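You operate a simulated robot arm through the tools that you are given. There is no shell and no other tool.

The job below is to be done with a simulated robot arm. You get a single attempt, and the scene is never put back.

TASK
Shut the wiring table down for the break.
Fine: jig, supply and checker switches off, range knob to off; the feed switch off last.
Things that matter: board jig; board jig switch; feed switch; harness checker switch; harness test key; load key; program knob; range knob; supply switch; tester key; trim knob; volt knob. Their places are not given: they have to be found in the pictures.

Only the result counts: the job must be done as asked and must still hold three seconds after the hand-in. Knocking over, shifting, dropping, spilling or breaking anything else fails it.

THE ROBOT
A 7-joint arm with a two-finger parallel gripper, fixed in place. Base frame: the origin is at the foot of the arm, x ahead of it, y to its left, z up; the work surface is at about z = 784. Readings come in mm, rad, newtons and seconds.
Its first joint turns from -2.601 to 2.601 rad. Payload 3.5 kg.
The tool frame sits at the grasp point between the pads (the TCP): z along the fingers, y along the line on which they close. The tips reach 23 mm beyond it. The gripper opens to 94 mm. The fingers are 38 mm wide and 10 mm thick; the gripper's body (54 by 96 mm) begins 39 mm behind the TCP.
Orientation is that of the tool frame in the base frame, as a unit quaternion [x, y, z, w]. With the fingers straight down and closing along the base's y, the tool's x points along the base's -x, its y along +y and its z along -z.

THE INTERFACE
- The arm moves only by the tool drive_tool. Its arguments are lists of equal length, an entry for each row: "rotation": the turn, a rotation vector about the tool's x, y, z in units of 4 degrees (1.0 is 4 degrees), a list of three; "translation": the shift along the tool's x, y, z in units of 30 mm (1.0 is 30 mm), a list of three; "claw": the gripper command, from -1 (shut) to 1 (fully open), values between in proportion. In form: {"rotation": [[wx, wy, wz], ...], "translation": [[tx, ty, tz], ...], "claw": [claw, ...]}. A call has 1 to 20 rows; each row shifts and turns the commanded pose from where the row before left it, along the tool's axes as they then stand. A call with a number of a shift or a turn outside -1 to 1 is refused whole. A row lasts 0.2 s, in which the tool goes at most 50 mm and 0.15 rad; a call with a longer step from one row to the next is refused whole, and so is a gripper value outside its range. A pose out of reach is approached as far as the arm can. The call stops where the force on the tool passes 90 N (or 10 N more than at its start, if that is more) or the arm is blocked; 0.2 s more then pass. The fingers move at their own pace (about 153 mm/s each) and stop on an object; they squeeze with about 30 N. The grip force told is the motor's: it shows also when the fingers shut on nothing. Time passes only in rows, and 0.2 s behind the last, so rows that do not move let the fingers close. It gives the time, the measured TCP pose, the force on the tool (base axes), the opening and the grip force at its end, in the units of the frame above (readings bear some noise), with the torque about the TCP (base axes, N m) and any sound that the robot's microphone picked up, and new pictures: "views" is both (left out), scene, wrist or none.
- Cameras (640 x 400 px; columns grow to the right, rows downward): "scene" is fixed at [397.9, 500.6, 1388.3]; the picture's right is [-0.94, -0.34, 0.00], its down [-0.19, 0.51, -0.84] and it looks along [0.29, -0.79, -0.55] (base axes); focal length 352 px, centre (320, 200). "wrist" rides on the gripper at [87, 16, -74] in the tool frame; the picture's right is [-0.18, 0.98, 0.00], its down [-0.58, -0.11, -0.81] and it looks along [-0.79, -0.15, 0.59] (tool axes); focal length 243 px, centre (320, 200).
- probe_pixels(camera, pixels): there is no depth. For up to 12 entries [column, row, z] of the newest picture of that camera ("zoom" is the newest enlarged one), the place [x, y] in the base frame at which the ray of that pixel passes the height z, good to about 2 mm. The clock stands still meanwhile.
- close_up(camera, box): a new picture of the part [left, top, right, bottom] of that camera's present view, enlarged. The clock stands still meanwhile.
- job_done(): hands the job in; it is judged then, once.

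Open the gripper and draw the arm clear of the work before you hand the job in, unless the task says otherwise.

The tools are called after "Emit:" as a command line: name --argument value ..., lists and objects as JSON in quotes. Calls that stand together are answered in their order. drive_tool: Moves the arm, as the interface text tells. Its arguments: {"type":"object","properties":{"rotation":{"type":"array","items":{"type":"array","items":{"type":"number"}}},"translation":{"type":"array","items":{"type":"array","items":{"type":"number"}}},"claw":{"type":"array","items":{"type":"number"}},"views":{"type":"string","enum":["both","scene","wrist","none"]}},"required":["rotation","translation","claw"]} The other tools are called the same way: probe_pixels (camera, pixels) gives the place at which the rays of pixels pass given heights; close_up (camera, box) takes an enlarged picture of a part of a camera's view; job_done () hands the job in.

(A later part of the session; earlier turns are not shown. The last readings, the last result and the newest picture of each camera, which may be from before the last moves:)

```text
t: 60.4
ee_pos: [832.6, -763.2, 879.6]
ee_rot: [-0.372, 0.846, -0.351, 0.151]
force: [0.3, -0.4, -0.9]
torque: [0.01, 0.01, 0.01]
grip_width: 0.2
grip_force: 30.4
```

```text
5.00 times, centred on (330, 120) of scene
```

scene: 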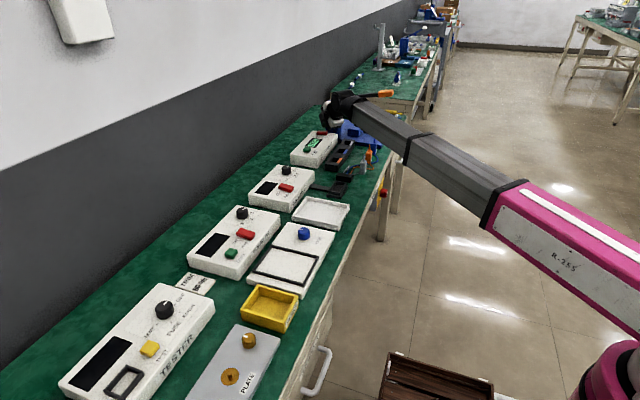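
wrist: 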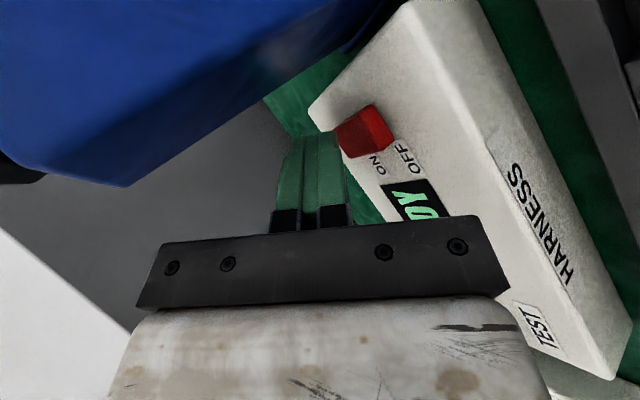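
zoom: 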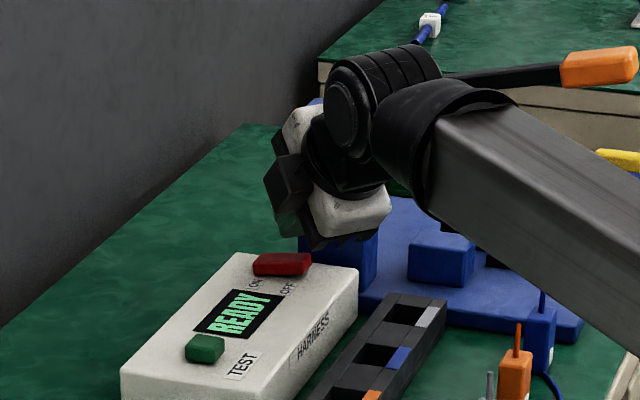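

Projected contact lies ~8–10 mm inside the OFF end. I shift 3 mm toward -x and lower in 2 mm steps (straight down in the base frame), watching the force.

Emit:
drive_tool --rotation '[[0, 0, 0], [0, 0, 0], [0, 0, 0], [0, 0, 0], [0, 0, 0], [0, 0, 0]]' --translation '[[0.068, 0.194, 0.09], [0, 0.0472, 0.0471], [0, 0.0472, 0.0471], [0, 0.0472, 0.0471], [0, 0.0472, 0.0471], [0, 0, 0]]' --claw '[-1, -1, -1, -1, -1, -1]'

Emit:
close_up --camera "wrist" --box '[240, 60, 400, 180]'

```text
t: 61.8
ee_pos: [828.2, -763.4, 865.4]
ee_rot: [-0.371, 0.846, -0.351, 0.151]
force: [0.3, -0.5, 0.8]
torque: [0.02, -0.03, 0.03]
grip_width: 0.1
grip_force: 29.9
```

scene: 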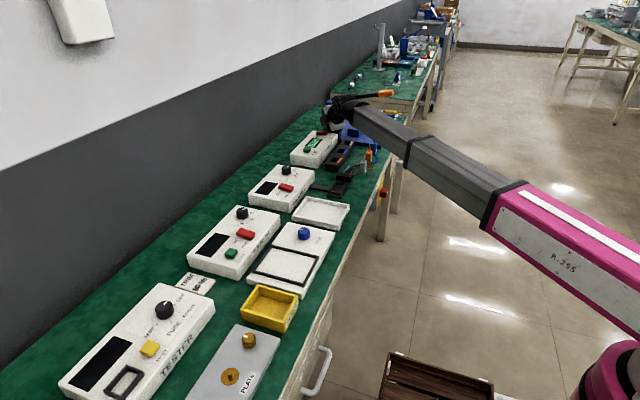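
wrist: 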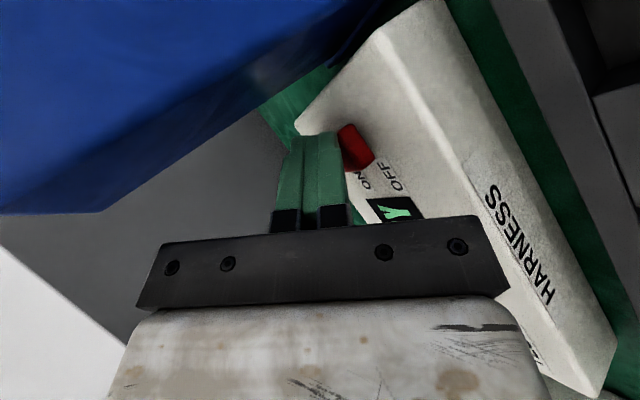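

```text
3.33 times, centred on (320, 120) of wrist
```

zoom: 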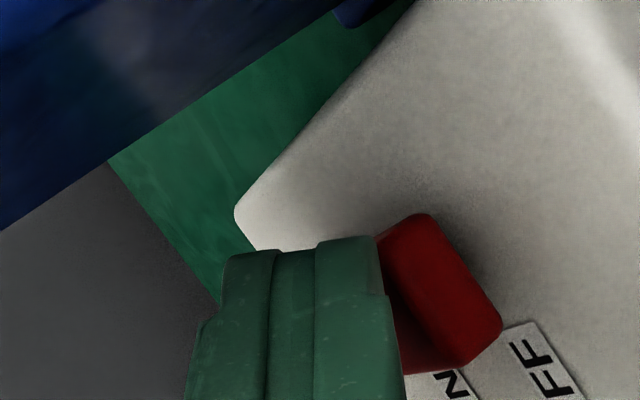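

No contact yet (contact edge ≈(835,-770,842), right above the OFF end). I shift 3 mm toward +x and continue down in 2 mm steps.

Emit:
drive_tool --rotation '[[0, 0, 0], [0, 0, 0], [0, 0, 0], [0, 0, 0]]' --translation '[[-0.075, -0.01, 0.104], [0, 0.0472, 0.0471], [0, 0.0472, 0.0471], [0, 0.0472, 0.0471]]' --claw '[-1, -1, -1, -1]'

Emit:
close_up --camera "wrist" --box '[240, 60, 400, 180]'

```text
t: 62.8
ee_pos: [832.2, -764.5, 862.4]
ee_rot: [-0.371, 0.844, -0.356, 0.153]
force: [-3.7, 1.5, 42.3]
torque: [0.17, -0.68, 0.05]
grip_width: 0.0
grip_force: 29.7
heard: click
```

scene: 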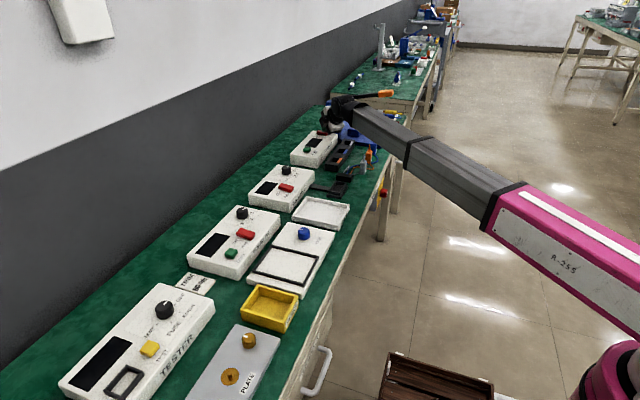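
wrist: 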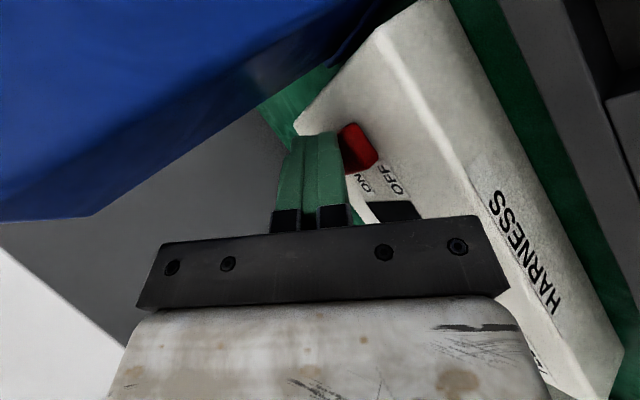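

```text
3.33 times, centred on (320, 120) of wrist
```

zoom: 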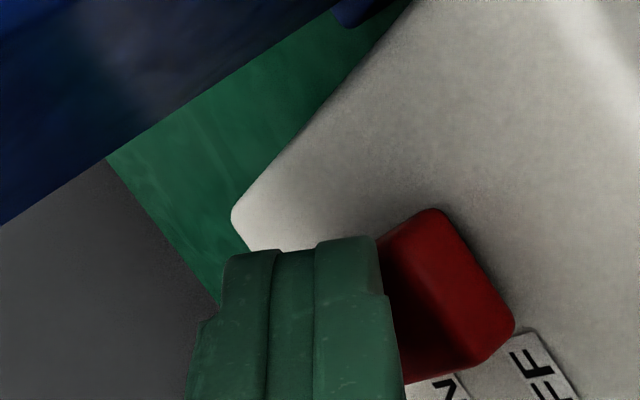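

Click heard and the harness display is dark: the checker is off. I back out: up first, then inward along the reverse path.

Emit:
drive_tool --rotation '[[0, 0, 0], [0, 0, 0], [0, 0, 0], [0, 0, 0], [0, 0, 0], [0, 0, 0], [0, 0, 0], [0, 0, 0], [0, 0, 0], [0, 0, 0]]' --translation '[[0, -0.35, -0.35], [0, -0.6, -0.6], [-0.566, 0.676, -0.681], [-0.566, 0.676, -0.681], [-0.566, 0.676, -0.681], [-0.566, 0.676, -0.681], [-0.566, 0.676, -0.681], [-0.566, 0.676, -0.681], [-0.566, 0.676, -0.681], [-0.566, 0.676, -0.681]]' --claw '[-1, -1, -1, -1, -1, -1, -1, -1, -1, -1]'

Emit:
close_up --camera "scene" --box '[285, 110, 381, 180]'

```text
t: 65.0
ee_pos: [752.0, -509.2, 898.3]
ee_rot: [-0.372, 0.845, -0.352, 0.152]
force: [0.5, 0.4, 0.4]
torque: [0.01, 0.01, -0.01]
grip_width: 0.1
grip_force: 29.8
```

scene: 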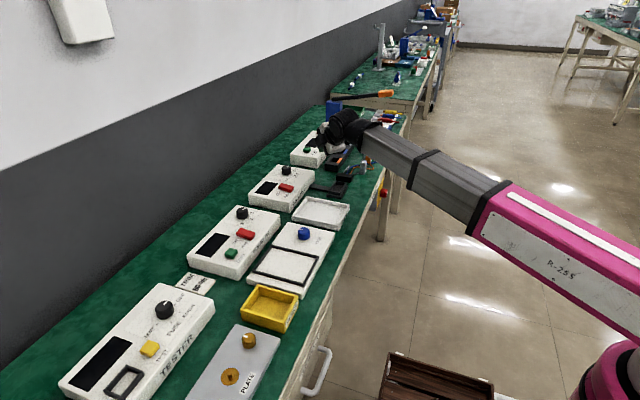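
wrist: 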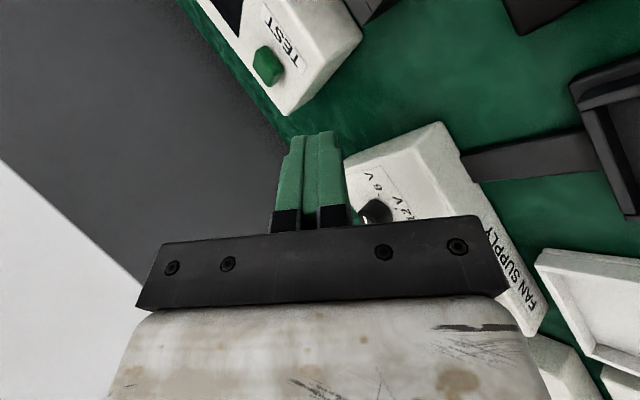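

```text
5.71 times, centred on (333, 145) of scene
```

zoom: 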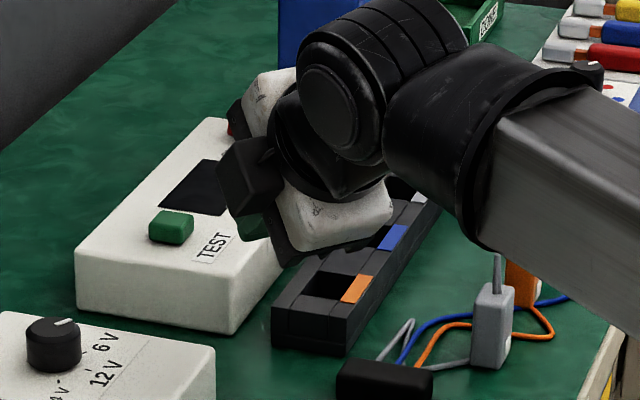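

The harness and supply displays are dark. Next is the feed knob on the bench front: I pull back over the bench edge and bring the tool upright again.

Emit:
drive_tool --rotation '[[0, 0, 0], [0, 0, 0], [0, 0, 0], [0, 0, 0], [0, 0, 0], [0, 0, 0], [0, 0, 0], [0, 0, 0], [-0.9375, 0, 0], [-0.9375, 0, 0], [-0.9375, 0, 0], [-0.9375, 0, 0], [-0.9375, 0, 0], [-0.9375, 0, 0], [-0.9375, 0, 0], [-0.9375, 0, 0], [-0.9375, 0, 0], [-0.9375, 0, 0], [-0.9375, 0, 0], [-0.9375, 0, 0]]' --translation '[[0.624, 0.3, -0.652], [0.624, 0.3, -0.652], [0.624, 0.3, -0.652], [0.624, 0.3, -0.652], [0.624, 0.3, -0.652], [0.624, 0.3, -0.652], [0.624, 0.3, -0.652], [0.624, 0.3, -0.652], [0, 0, 0], [0, 0, 0], [0, 0, 0], [0, 0, 0], [0, 0, 0], [0, 0, 0], [0, 0, 0], [0, 0, 0], [0, 0, 0], [0, 0, 0], [0, 0, 0], [0, 0, 0]]' --claw '[-1, -1, -1, -1, -1, -1, -1, -1, -1, -1, -1, -1, -1, -1, -1, -1, -1, -1, -1, -1]'

Emit:
close_up --camera "scene" --box '[285, 110, 381, 180]'

```text
t: 69.2
ee_pos: [534.3, -506.5, 957.1]
ee_rot: [-0.4, 0.916, -0.001, -0.002]
force: [0.4, 0.3, 0.2]
torque: [-0.02, -0.01, -0.03]
grip_width: 0.3
grip_force: 30.5
```

scene: 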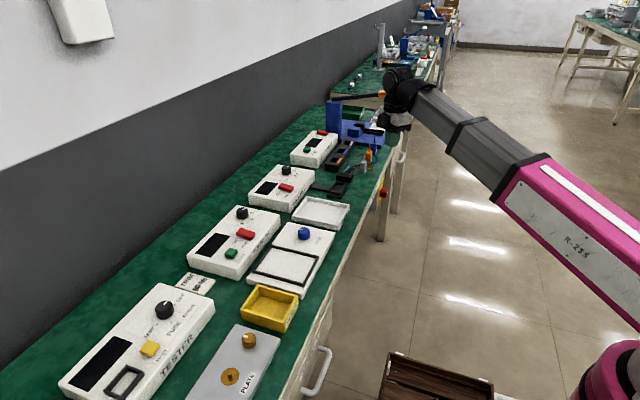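
wrist: 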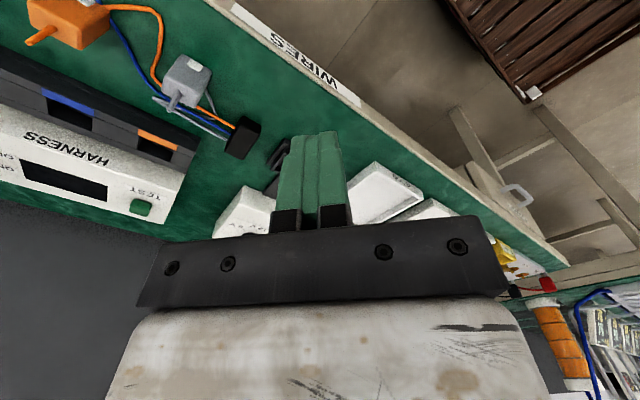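

```text
5.71 times, centred on (333, 145) of scene
```

zoom: 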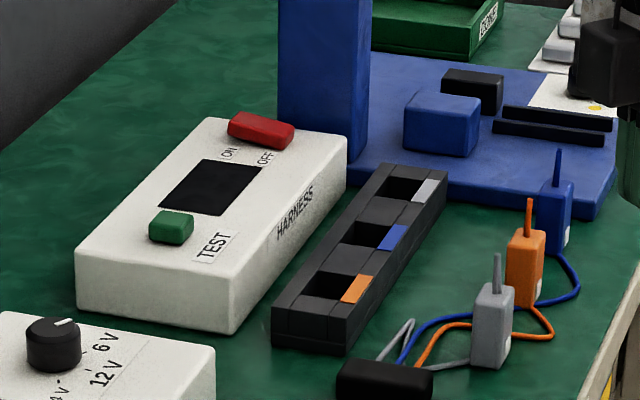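

All switches so far are off (harness ON end now raised). I move to in front of the bench at about (430,-530,800) with the original yaw to look at the feed knob.

Emit:
drive_tool --rotation '[[0, 0, 0], [0, 0, 0], [0, 0, 0], [0, 0, 0.983], [0, 0, 0.983], [0, 0, 0.983], [0, 0, 0.983], [0, 0, 0.983], [0, 0, 0.983], [0, 0, 0.983], [0, 0, 0.983], [0, 0, 0.983], [0, 0, 0.983], [0, 0, 0.983], [0, 0, 0.983]]' --translation '[[0.977, 0.669, 0], [0.977, 0.669, 0], [0.977, 0.669, 0], [0, 0, 0.87], [0, 0, 0.87], [0, 0, 0.87], [0, 0, 0.87], [0, 0, 0.87], [0, 0, 0.87], [0, 0, 0], [0, 0, 0], [0, 0, 0], [0, 0, 0], [0, 0, 0], [0, 0, 0]]' --claw '[-1, -1, -1, -1, -1, -1, -1, -1, -1, -1, -1, -1, -1, -1, -1]'

Emit:
close_up --camera "wrist" --box '[160, 100, 320, 220]'

```text
t: 72.4
ee_pos: [430.8, -532.8, 801.9]
ee_rot: [-0.001, 1.0, -0.002, -0.001]
force: [-0.7, 0.5, 0.5]
torque: [0.03, 0.0, 0.01]
grip_width: 0.2
grip_force: 29.9
```

scene: 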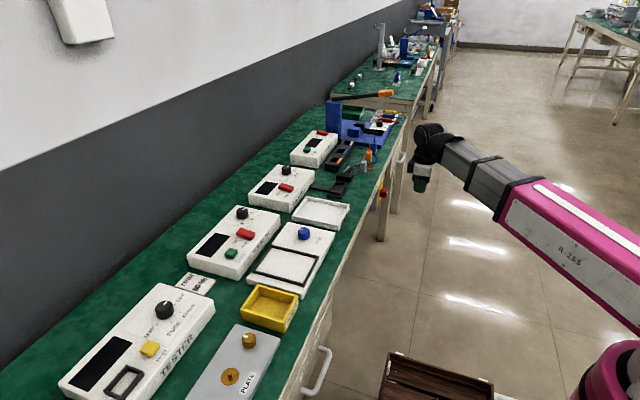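
wrist: 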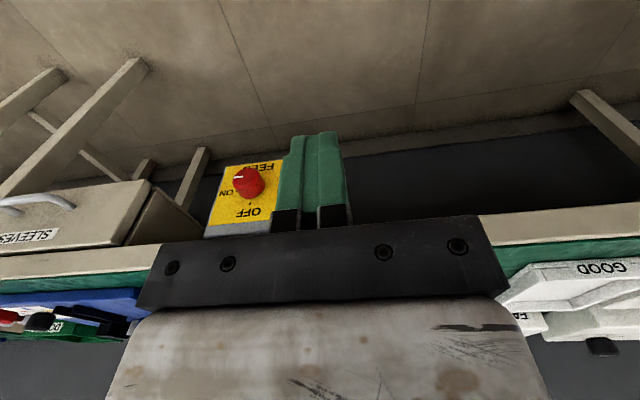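

```text
3.33 times, centred on (240, 160) of wrist
```

zoom: 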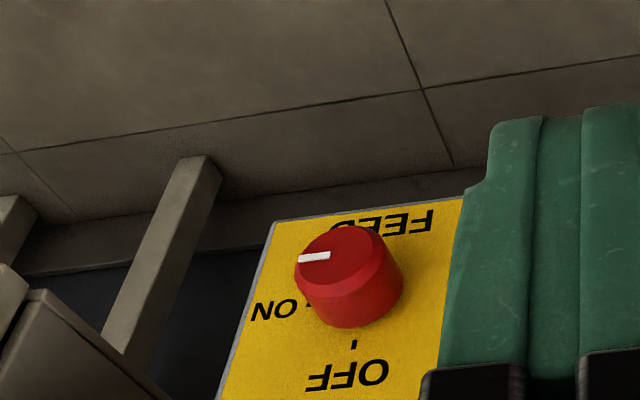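

The knob with its white pointer at ON and "OFF" above is clear at wrist (246,177). I probe the knob cap, plate corners and labels at several heights to get the plane.

Emit:
probe_pixels --camera "wrist" --pixels '[[246, 177.4, 660], [246, 177.4, 680], [246, 177.4, 700], [250.5, 190, 680], [250.5, 190, 700], [282, 160.5, 640], [282, 160.5, 660], [224, 168, 640], [224, 168, 660], [206, 226, 740], [206, 226, 760]]'

Emit:
probe_pixels --camera "scene" --pixels '[[386.8, 192.6, 660], [386.8, 192.6, 680], [386.8, 192.6, 700], [380, 193.5, 680], [380, 193.5, 700]]'

Emit:
close_up --camera "scene" --box '[360, 165, 408, 220]'

```text
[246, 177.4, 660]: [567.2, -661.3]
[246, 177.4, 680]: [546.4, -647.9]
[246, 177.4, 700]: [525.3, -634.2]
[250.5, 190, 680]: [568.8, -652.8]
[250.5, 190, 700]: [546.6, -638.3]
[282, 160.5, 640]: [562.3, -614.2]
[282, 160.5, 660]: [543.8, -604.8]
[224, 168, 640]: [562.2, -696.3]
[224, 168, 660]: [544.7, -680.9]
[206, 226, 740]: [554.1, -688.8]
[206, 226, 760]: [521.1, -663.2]
```

```text
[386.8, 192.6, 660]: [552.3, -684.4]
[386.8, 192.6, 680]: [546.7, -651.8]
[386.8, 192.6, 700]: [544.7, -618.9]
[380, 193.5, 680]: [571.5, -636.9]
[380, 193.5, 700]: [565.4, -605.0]
```

```text
7.27 times, centred on (384, 192) of scene
```

zoom: 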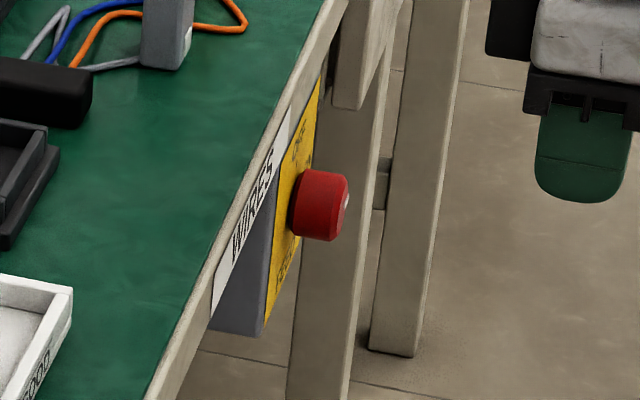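

The rays agree on the knob cap centre at about (546,-648,681). I zoom further on the plate edge in the scene to judge whether the plate is vertical.

Emit:
close_up --camera "scene" --box '[370, 178, 394, 214]'

Emit:
close_up --camera "wrist" --box '[200, 150, 296, 240]'

```text
11.11 times, centred on (382, 196) of scene
```

zoom: 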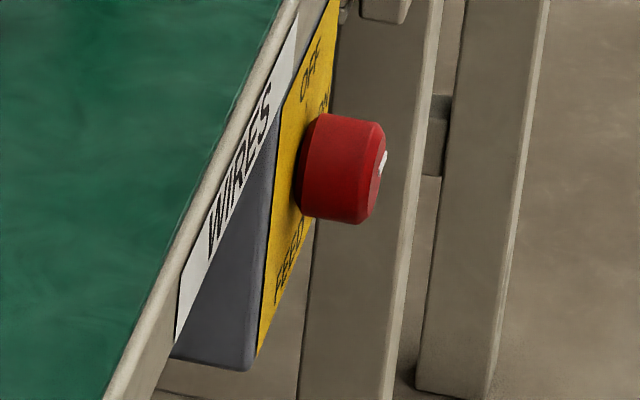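

```text
4.44 times, centred on (248, 195) of wrist
```

zoom: 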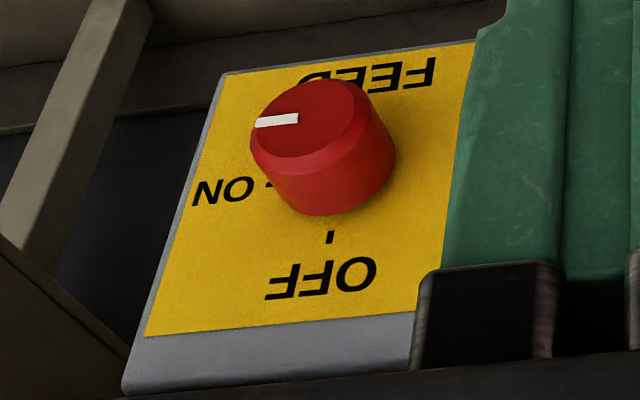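

The plate edge matches a vertical plate facing -x. I check the neighbouring SLEEVES drawer and its handle at the left of the wrist view, since the hand will work beside it.

Emit:
close_up --camera "wrist" --box '[0, 130, 240, 260]'

Emit:
close_up --camera "scene" --box '[370, 130, 430, 190]'

Emit:
probe_pixels --camera "wrist" --pixels '[[60, 198, 700], [60, 198, 720], [60, 198, 740], [148, 181, 640], [148, 181, 660], [148, 181, 680], [126, 244, 740], [126, 244, 760]]'

Emit:
probe_pixels --camera "scene" --pixels '[[405, 157, 740], [405, 157, 720], [405, 157, 700], [393, 178, 640], [393, 178, 660]]'

```text
2.67 times, centred on (120, 195) of wrist
```

zoom: 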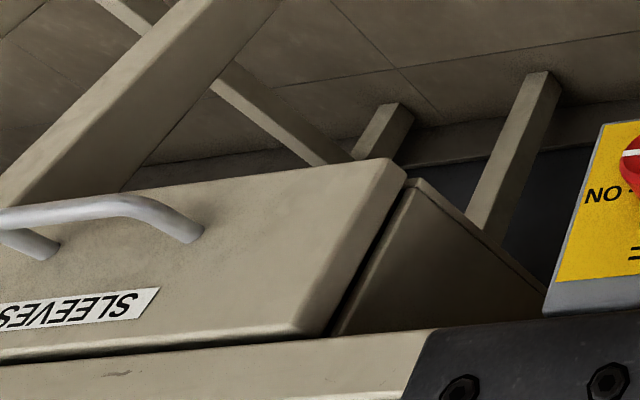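

```text
6.67 times, centred on (400, 160) of scene
```

zoom: 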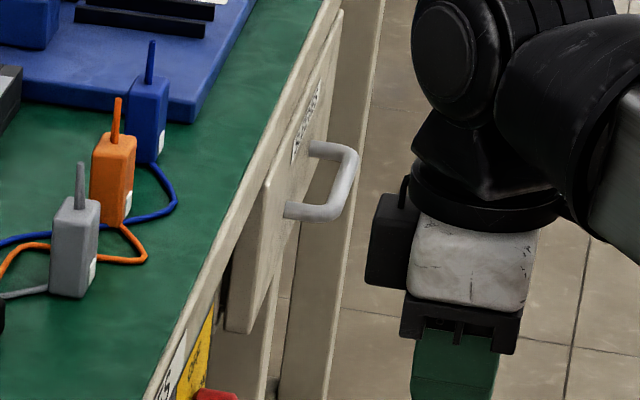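

```text
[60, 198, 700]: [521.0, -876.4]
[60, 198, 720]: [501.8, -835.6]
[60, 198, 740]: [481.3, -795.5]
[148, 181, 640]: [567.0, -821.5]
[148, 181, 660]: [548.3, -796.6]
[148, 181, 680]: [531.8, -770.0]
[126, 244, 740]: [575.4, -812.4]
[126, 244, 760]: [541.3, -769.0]
```

```text
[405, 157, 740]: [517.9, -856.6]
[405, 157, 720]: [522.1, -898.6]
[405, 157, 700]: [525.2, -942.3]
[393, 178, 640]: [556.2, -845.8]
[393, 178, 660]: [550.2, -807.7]
```

Drawer front is at x≈549, y<-798, handle farther out at y≈-840…-940; my working zone around y=-648 is clear. I move to about (420,-620,760) and begin tilting the tool from down toward +x (rotation about tool -y), watching forces.

Emit:
drive_tool --rotation '[[0, 0, 0], [0, 0, 0], [0, 0, 0], [0, 0, 0], [0, -1, 0], [0, -1, 0], [0, -1, 0], [0, -1, 0], [0, -1, 0], [0, -1, 0], [0, -1, 0], [0, -1, 0], [0, -1, 0], [0, -1, 0]]' --translation '[[0.08, -0.75, 0.33], [0.08, -0.75, 0.33], [0.08, -0.75, 0.33], [0.08, -0.75, 0.33], [0, 0, 0], [0, 0, 0], [0, 0, 0], [0, 0, 0], [0, 0, 0], [0, 0, 0], [0, 0, 0], [0, 0, 0], [0, 0, 0], [0, 0, 0]]' --claw '[-1, -1, -1, -1, -1, -1, -1, -1, -1, -1, -1, -1, -1, -1]'

```text
t: 75.4
ee_pos: [420.6, -623.6, 762.0]
ee_rot: [-0.002, 0.94, -0.002, 0.341]
force: [0.2, -1.0, 0.1]
torque: [0.0, -0.01, -0.01]
grip_width: 0.0
grip_force: 29.9
```

scene: 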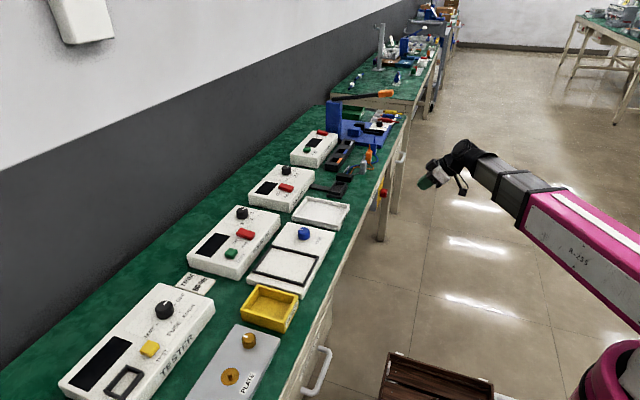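
wrist: 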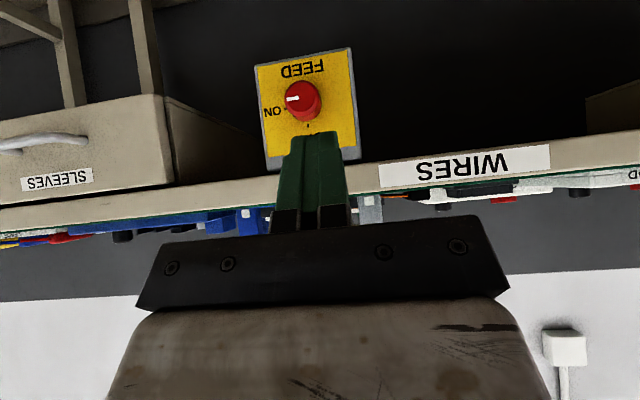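

Tilted 40° with no contact; the feed knob is at (303,101). I continue tilting the remaining 50°.

Emit:
drive_tool --rotation '[[0, -1, 0], [0, -1, 0], [0, -1, 0], [0, -1, 0], [0, -1, 0], [0, -1, 0], [0, -1, 0], [0, -1, 0], [0, -1, 0], [0, -1, 0], [0, -1, 0], [0, -1, 0], [0, -0.5, 0]]' --translation '[[0, 0, 0], [0, 0, 0], [0, 0, 0], [0, 0, 0], [0, 0, 0], [0, 0, 0], [0, 0, 0], [0, 0, 0], [0, 0, 0], [0, 0, 0], [0, 0, 0], [0, 0, 0], [0, 0, 0]]' --claw '[-1, -1, -1, -1, -1, -1, -1, -1, -1, -1, -1, -1, -1]'

```text
t: 78.2
ee_pos: [421.3, -623.5, 762.7]
ee_rot: [-0.003, 0.708, -0.001, 0.706]
force: [0.0, 0.3, 0.0]
torque: [0.01, -0.02, 0.02]
grip_width: 0.0
grip_force: 29.9
```

scene: 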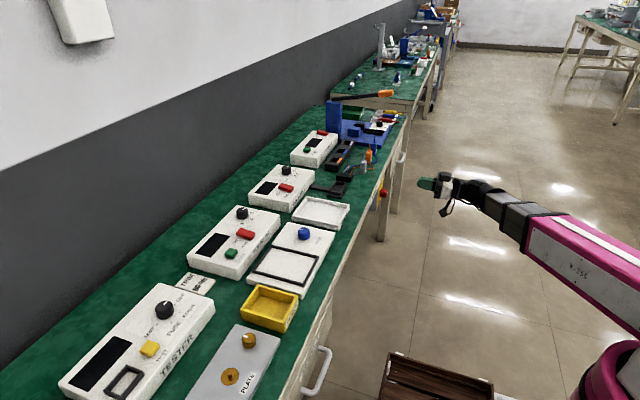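
wrist: 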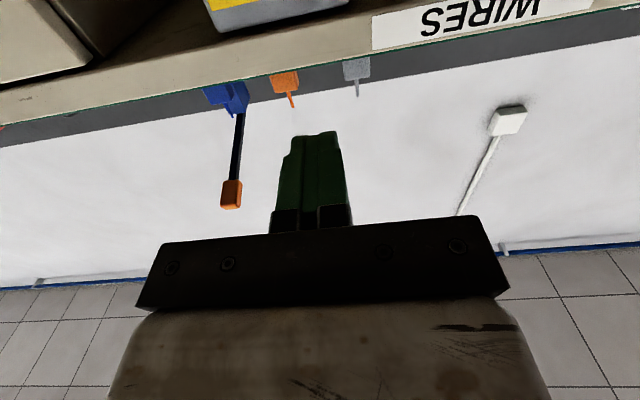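

The tool is now horizontal, pointing +x with no load. I open the gripper and move to about (481,-649,681), in front of the knob, to check alignment.

Emit:
drive_tool --rotation '[[0, 0, 0], [0, 0, 0], [0, 0, 0], [0, 0, 0], [0, 0, 0]]' --translation '[[0.681, -0.2125, 0.5], [0.681, -0.2125, 0.5], [0.681, -0.2125, 0.5], [0.681, -0.2125, 0.5], [0, 0, 0]]' --claw '[1, 1, 1, 1, 1]'

Emit:
close_up --camera "wrist" --box '[220, 40, 420, 200]'

Emit:
close_up --camera "scene" --box '[360, 150, 460, 230]'

```text
t: 79.4
ee_pos: [482.1, -648.8, 679.1]
ee_rot: [-0.002, 0.708, -0.001, 0.706]
force: [0.8, -0.2, 0.3]
torque: [0.03, 0.0, 0.0]
grip_width: 94.1
grip_force: 0.0
```

scene: 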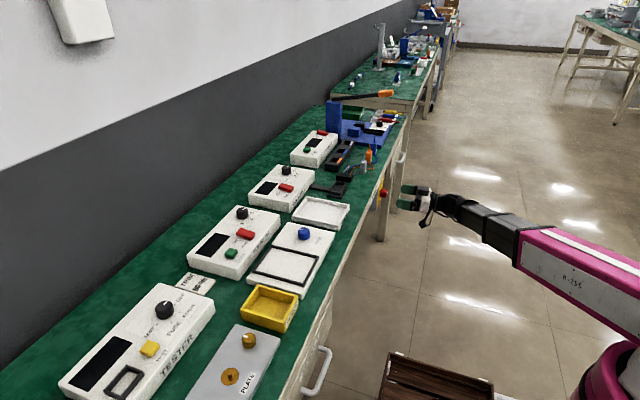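
wrist: 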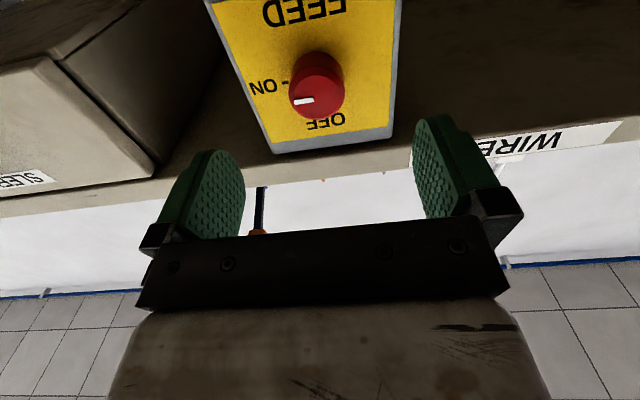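

```text
2.50 times, centred on (320, 120) of wrist
```

zoom: 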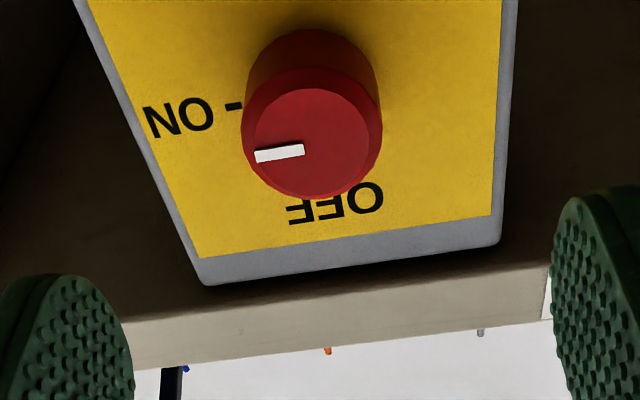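

```text
5.00 times, centred on (410, 190) of scene
```

zoom: 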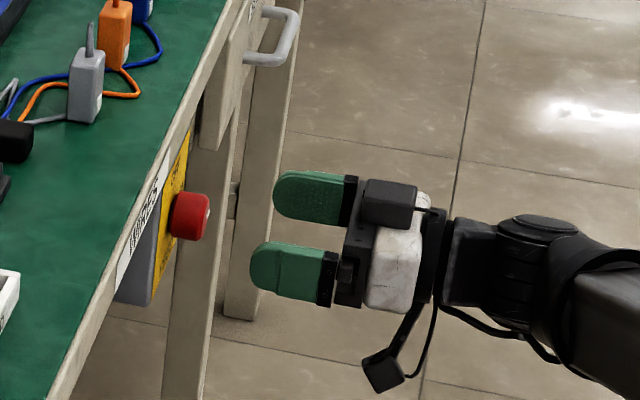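

I probe the cap centre (316.8,97.2) from this view and the knob base, to refine the axis height.

Emit:
probe_pixels --camera "wrist" --pixels '[[316.8, 97.2, 670], [316.8, 97.2, 676], [316.8, 97.2, 681], [316.8, 97.2, 686], [317, 77, 676], [317, 77, 681], [317, 77, 686], [270, 154, 730], [384, 147, 730]]'

Emit:
close_up --camera "scene" --box '[364, 170, 412, 214]'

```text
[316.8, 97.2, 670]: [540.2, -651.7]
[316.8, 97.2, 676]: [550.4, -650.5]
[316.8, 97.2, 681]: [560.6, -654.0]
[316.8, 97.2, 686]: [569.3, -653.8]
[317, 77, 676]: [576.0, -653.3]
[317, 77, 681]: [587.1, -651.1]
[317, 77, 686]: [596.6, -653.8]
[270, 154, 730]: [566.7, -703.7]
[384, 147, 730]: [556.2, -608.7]
```

```text
9.09 times, centred on (388, 192) of scene
```

zoom: 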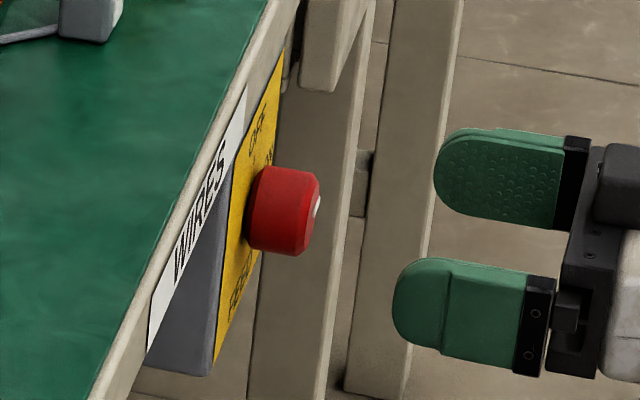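

Combining the views, the cap centre is about (550,-651,676). I correct by -2 mm in y and -3 mm in z and advance 30 mm, still short of the knob, to check again.

Emit:
drive_tool --rotation '[[0, 0, 0], [0, 0, 0], [0, 0, 0]]' --translation '[[0.1, -0.067, 0.5], [0, 0, 0.5], [0, 0, 0]]' --claw '[1, 1, 1]'

Emit:
close_up --camera "wrist" --box '[220, 80, 420, 220]'

Emit:
close_up --camera "scene" --box '[364, 170, 412, 214]'

```text
t: 80.2
ee_pos: [511.1, -652.0, 677.8]
ee_rot: [-0.003, 0.708, 0.0, 0.706]
force: [-0.3, 0.4, 0.1]
torque: [0.0, 0.03, 0.02]
grip_width: 93.9
grip_force: 0.0
```

scene: 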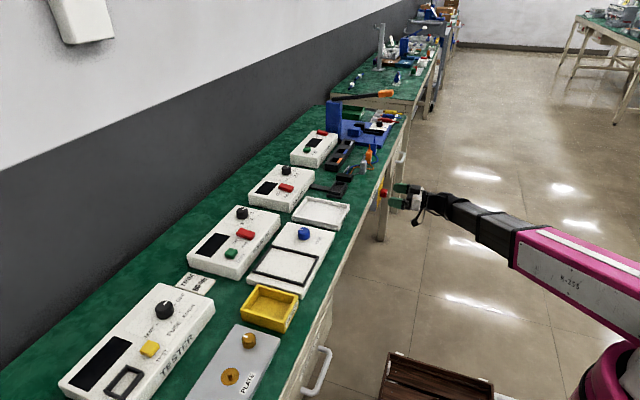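
wrist: 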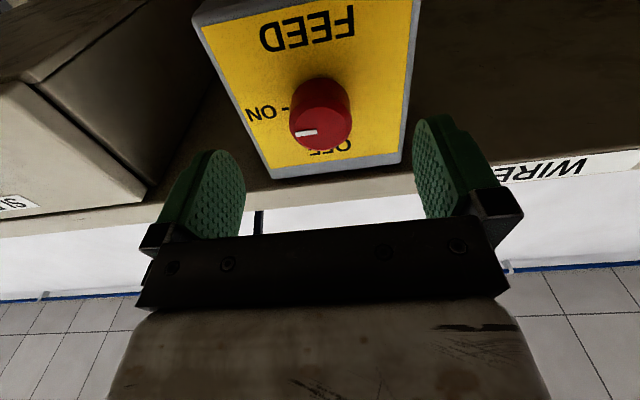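

```text
2.86 times, centred on (320, 150) of wrist
```

zoom: 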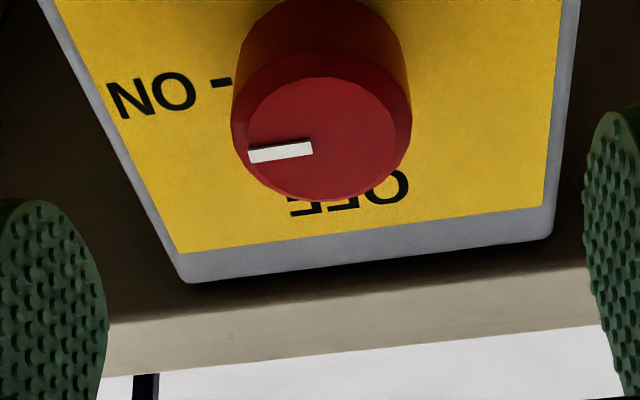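

```text
9.09 times, centred on (388, 192) of scene
```

zoom: 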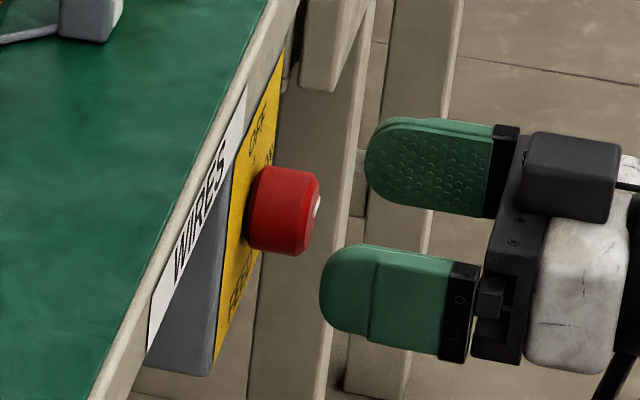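

Knob centre is within ~3 mm of the tool axis. Before gripping I test the -90° roll in free space here (which also gives a side view to measure the height offset).

Emit:
drive_tool --rotation '[[0, 0, -1], [0, 0, -1], [0, 0, -1], [0, 0, -1], [0, 0, -1], [0, 0, -1], [0, 0, -1], [0, 0, -1], [0, 0, -1], [0, 0, -1], [0, 0, -1], [0, 0, -1], [0, 0, -1], [0, 0, -1], [0, 0, -1], [0, 0, -1], [0, 0, -1], [0, 0, -1], [0, 0, -1], [0, 0, -1]]' --translation '[[0, 0, 0], [0, 0, 0], [0, 0, 0], [0, 0, 0], [0, 0, 0], [0, 0, 0], [0, 0, 0], [0, 0, 0], [0, 0, 0], [0, 0, 0], [0, 0, 0], [0, 0, 0], [0, 0, 0], [0, 0, 0], [0, 0, 0], [0, 0, 0], [0, 0, 0], [0, 0, 0], [0, 0, 0], [0, 0, 0]]' --claw '[0.5, 0.5, 0.5, 0.5, 0.5, 0.5, 0.5, 0.5, 0.5, 0.5, 0.5, 0.5, 0.5, 0.5, 0.5, 0.5, 0.5, 0.5, 0.5, 0.5]'

Emit:
close_up --camera "wrist" --box '[220, 80, 420, 220]'

```text
t: 84.4
ee_pos: [510.5, -653.3, 687.3]
ee_rot: [-0.377, 0.604, -0.368, 0.598]
force: [-0.3, -0.4, -0.6]
torque: [-0.03, 0.0, -0.01]
grip_width: 70.5
grip_force: 0.1
out of reach, approached as far as the arm can: row 16, 17, 18, 19, 20
```

scene: 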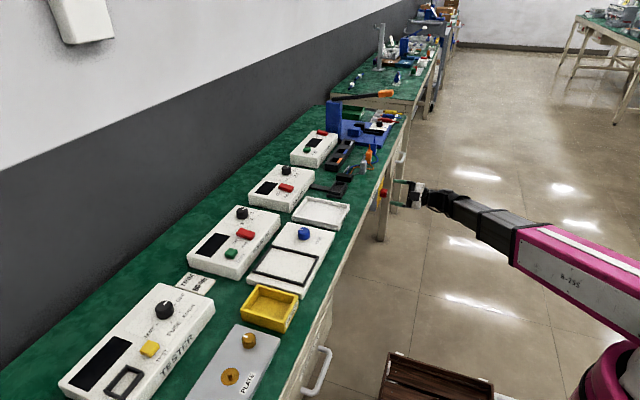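
wrist: 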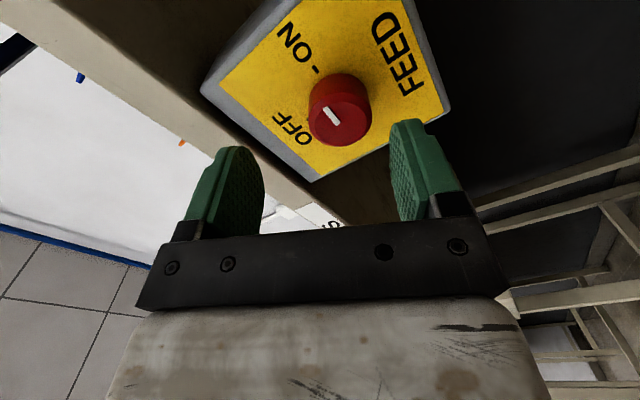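

```text
2.86 times, centred on (320, 150) of wrist
```

zoom: 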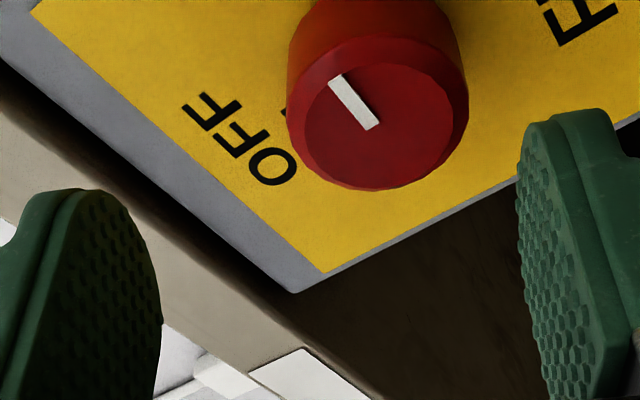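

The roll is limited to about -60° from the camera-down position, so I should start rolled the other way (about +40°) and end near -50°. From this side view the knob axis comes out at y≈-652, z≈675. I roll back first.

Emit:
drive_tool --rotation '[[0, 0, 1], [0, 0, 1], [0, 0, 1], [0, 0, 1], [0, 0, 1], [0, 0, 1], [0, 0, 1], [0, 0, 1], [0, 0, 1], [0, 0, 1], [0, 0, 1], [0, 0, 1], [0, 0, 1], [0, 0, 1], [0, 0, 1], [0, 0, 1], [0, 0, 1], [0, 0, 1], [0, 0, 1], [0, 0, 1]]' --translation '[[0, 0, 0], [0, 0, 0], [0, 0, 0], [0, 0, 0], [0, 0, 0], [0, 0, 0], [0, 0, 0], [0, 0, 0], [0, 0, 0], [0, 0, 0], [0, 0, 0], [0, 0, 0], [0, 0, 0], [0, 0, 0], [0, 0, 0], [0, 0, 0], [0, 0, 0], [0, 0, 0], [0, 0, 0], [0, 0, 0]]' --claw '[0.5, 0.5, 0.5, 0.5, 0.5, 0.5, 0.5, 0.5, 0.5, 0.5, 0.5, 0.5, 0.5, 0.5, 0.5, 0.5, 0.5, 0.5, 0.5, 0.5]' --views "none"

```text
t: 88.6
ee_pos: [510.9, -654.6, 687.0]
ee_rot: [0.1, 0.705, 0.101, 0.695]
force: [0.3, 0.1, 0.0]
torque: [0.01, 0.02, 0.0]
grip_width: 70.6
grip_force: 0.0
```

The roll is now +16° and TCP at z=687. I shift to z≈675, y≈-651.5 and roll on to +40°, then check the view.

Emit:
drive_tool --rotation '[[0, 0, 0], [0, 0, 1], [0, 0, 1], [0, 0, 1], [0, 0, 1], [0, 0, 1], [0, 0, 1], [0, 0, 0]]' --translation '[[0.412, -0.016, 0], [0, 0, 0], [0, 0, 0], [0, 0, 0], [0, 0, 0], [0, 0, 0], [0, 0, 0], [0, 0, 0]]' --claw '[0.5, 0.5, 0.5, 0.5, 0.5, 0.5, 0.5, 0.5]'

Emit:
close_up --camera "wrist" --box '[220, 60, 420, 200]'

Emit:
close_up --camera "scene" --box '[364, 170, 412, 214]'

```text
t: 90.4
ee_pos: [509.6, -651.3, 675.7]
ee_rot: [0.243, 0.668, 0.246, 0.658]
force: [0.6, 0.3, -0.6]
torque: [0.02, -0.01, 0.06]
grip_width: 70.5
grip_force: 0.0
```

scene: 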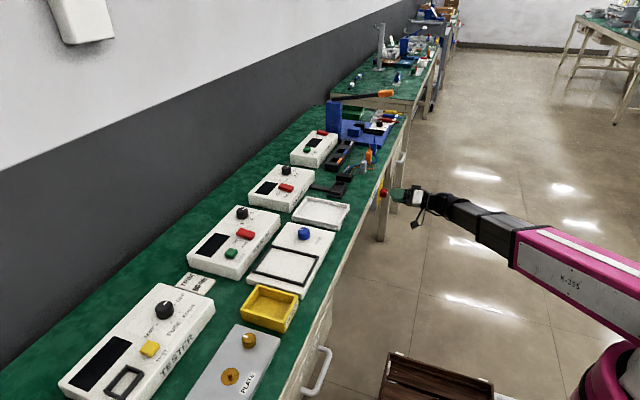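
wrist: 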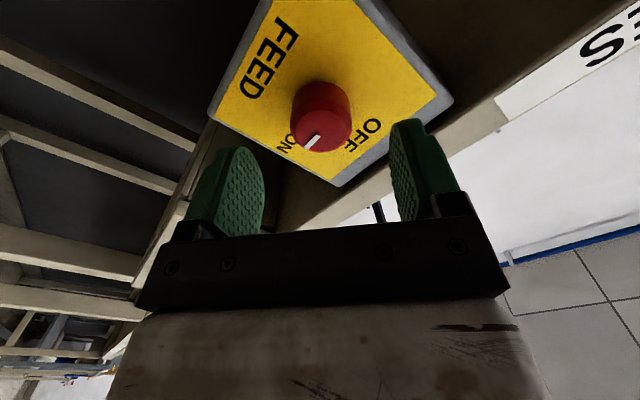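

```text
2.86 times, centred on (320, 130) of wrist
```

zoom: 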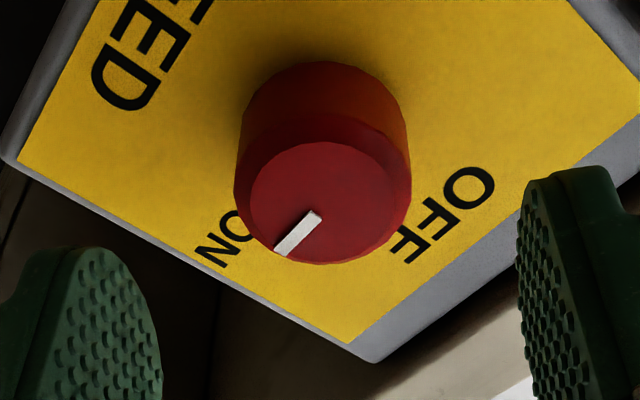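

```text
9.09 times, centred on (388, 192) of scene
```

zoom: 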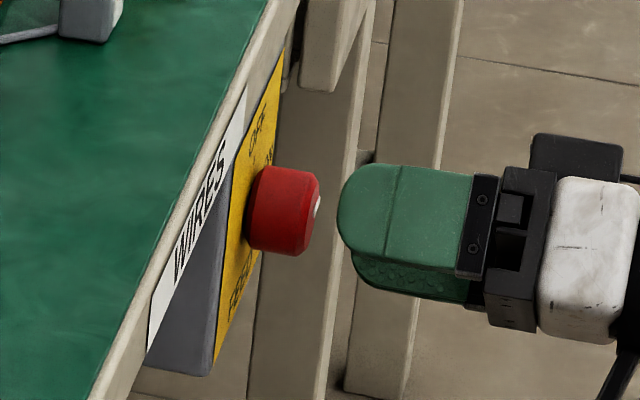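

The knob is centred within ~2 mm (cap at (321,132) versus expected (320,128)). I advance about 31 mm so the pads straddle the knob, keeping some mm off the plate.

Emit:
drive_tool --rotation '[[0, 0, 0], [0, 0, 0], [0, 0, 0], [0, 0, 0]]' --translation '[[-0.036, 0.009, 0.35], [0, 0, 0.35], [0, 0, 0.35], [0, 0, 0]]' --claw '[0.5, 0.5, 0.5, 0.5]'

Emit:
close_up --camera "wrist" --box '[220, 80, 420, 220]'

Emit:
close_up --camera "scene" --box '[364, 170, 412, 214]'

```text
t: 91.4
ee_pos: [543.2, -652.1, 677.8]
ee_rot: [0.244, 0.668, 0.244, 0.659]
force: [0.5, 0.2, 0.6]
torque: [-0.01, 0.01, 0.02]
grip_width: 70.4
grip_force: 0.0
```

scene: 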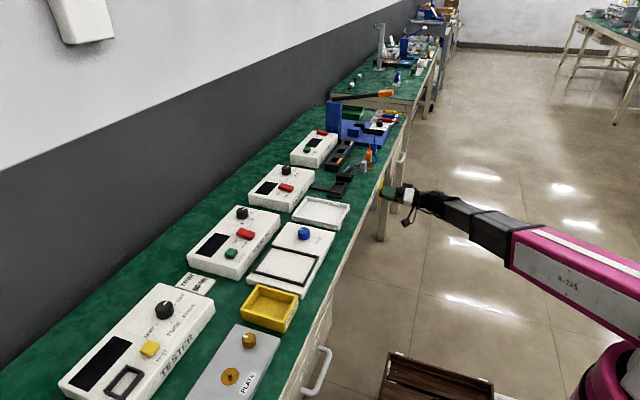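
wrist: 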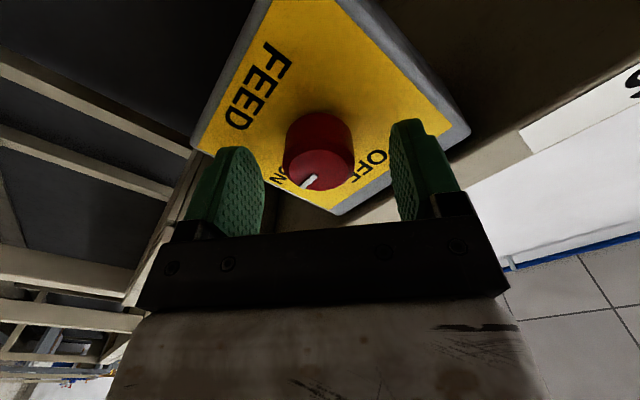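

```text
2.86 times, centred on (320, 150) of wrist
```

zoom: 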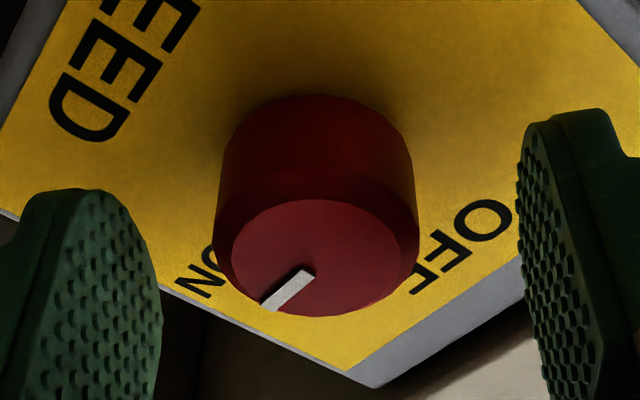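

```text
9.09 times, centred on (388, 192) of scene
```

zoom: 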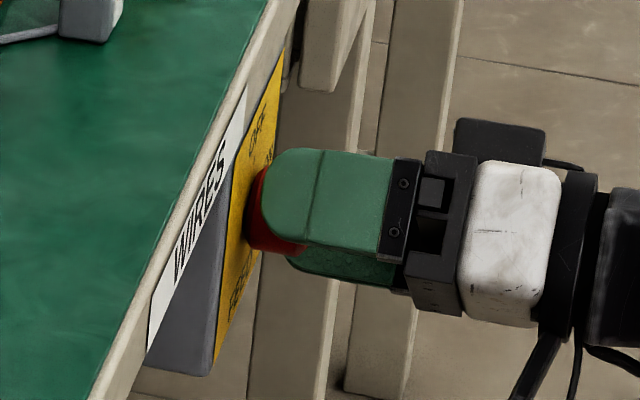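

Well aligned (cap at (319,170) versus expected (320,171.5)). I close on the knob and read the forces.

Emit:
drive_tool --rotation '[[0, 0, 0], [0, 0, 0], [0, 0, 0]]' --translation '[[0, 0, 0], [0, 0, 0], [0, 0, 0]]' --claw '[-1, -1, -1]' --views "wrist"

```text
t: 92.2
ee_pos: [541.6, -650.9, 676.5]
ee_rot: [0.245, 0.668, 0.245, 0.658]
force: [0.4, -3.2, -2.9]
torque: [-0.01, 0.03, -0.2]
grip_width: 34.9
grip_force: 45.3
```

wrist: 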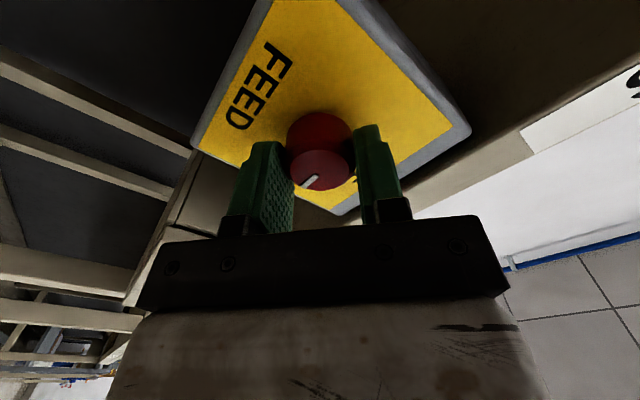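

Gripped at 35 mm with only ~4 N side load. I turn counter-clockwise (as seen from the robot) in one go: first 80°, then the rest.

Emit:
drive_tool --rotation '[[0, 0, -1], [0, 0, -1], [0, 0, -1], [0, 0, -1], [0, 0, -1], [0, 0, -1], [0, 0, -1], [0, 0, -1], [0, 0, -1], [0, 0, -1], [0, 0, -1], [0, 0, -1], [0, 0, -1], [0, 0, -1], [0, 0, -1], [0, 0, -1], [0, 0, -1], [0, 0, -1], [0, 0, -1], [0, 0, -1]]' --translation '[[0, 0, 0], [0, 0, 0], [0, 0, 0], [0, 0, 0], [0, 0, 0], [0, 0, 0], [0, 0, 0], [0, 0, 0], [0, 0, 0], [0, 0, 0], [0, 0, 0], [0, 0, 0], [0, 0, 0], [0, 0, 0], [0, 0, 0], [0, 0, 0], [0, 0, 0], [0, 0, 0], [0, 0, 0], [0, 0, 0]]' --claw '[-1, -1, -1, -1, -1, -1, -1, -1, -1, -1, -1, -1, -1, -1, -1, -1, -1, -1, -1, -1]'

```text
t: 96.4
ee_pos: [542.7, -649.8, 676.1]
ee_rot: [-0.245, 0.669, -0.235, 0.662]
force: [-6.7, 29.2, -3.1]
torque: [0.03, 0.42, 0.04]
grip_width: 35.1
grip_force: 45.2
```

scene: 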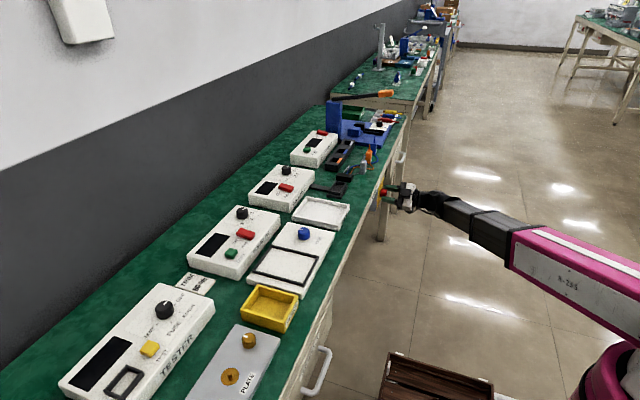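
wrist: 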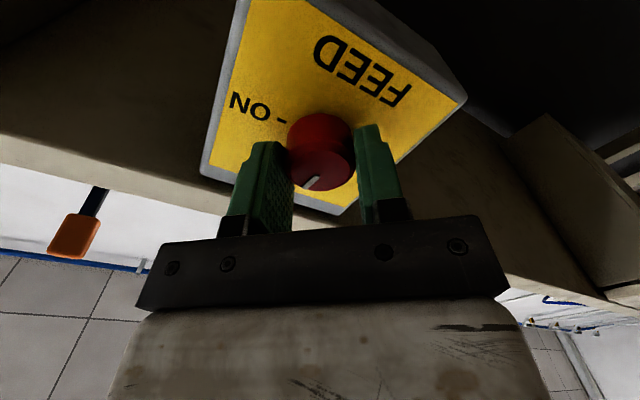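

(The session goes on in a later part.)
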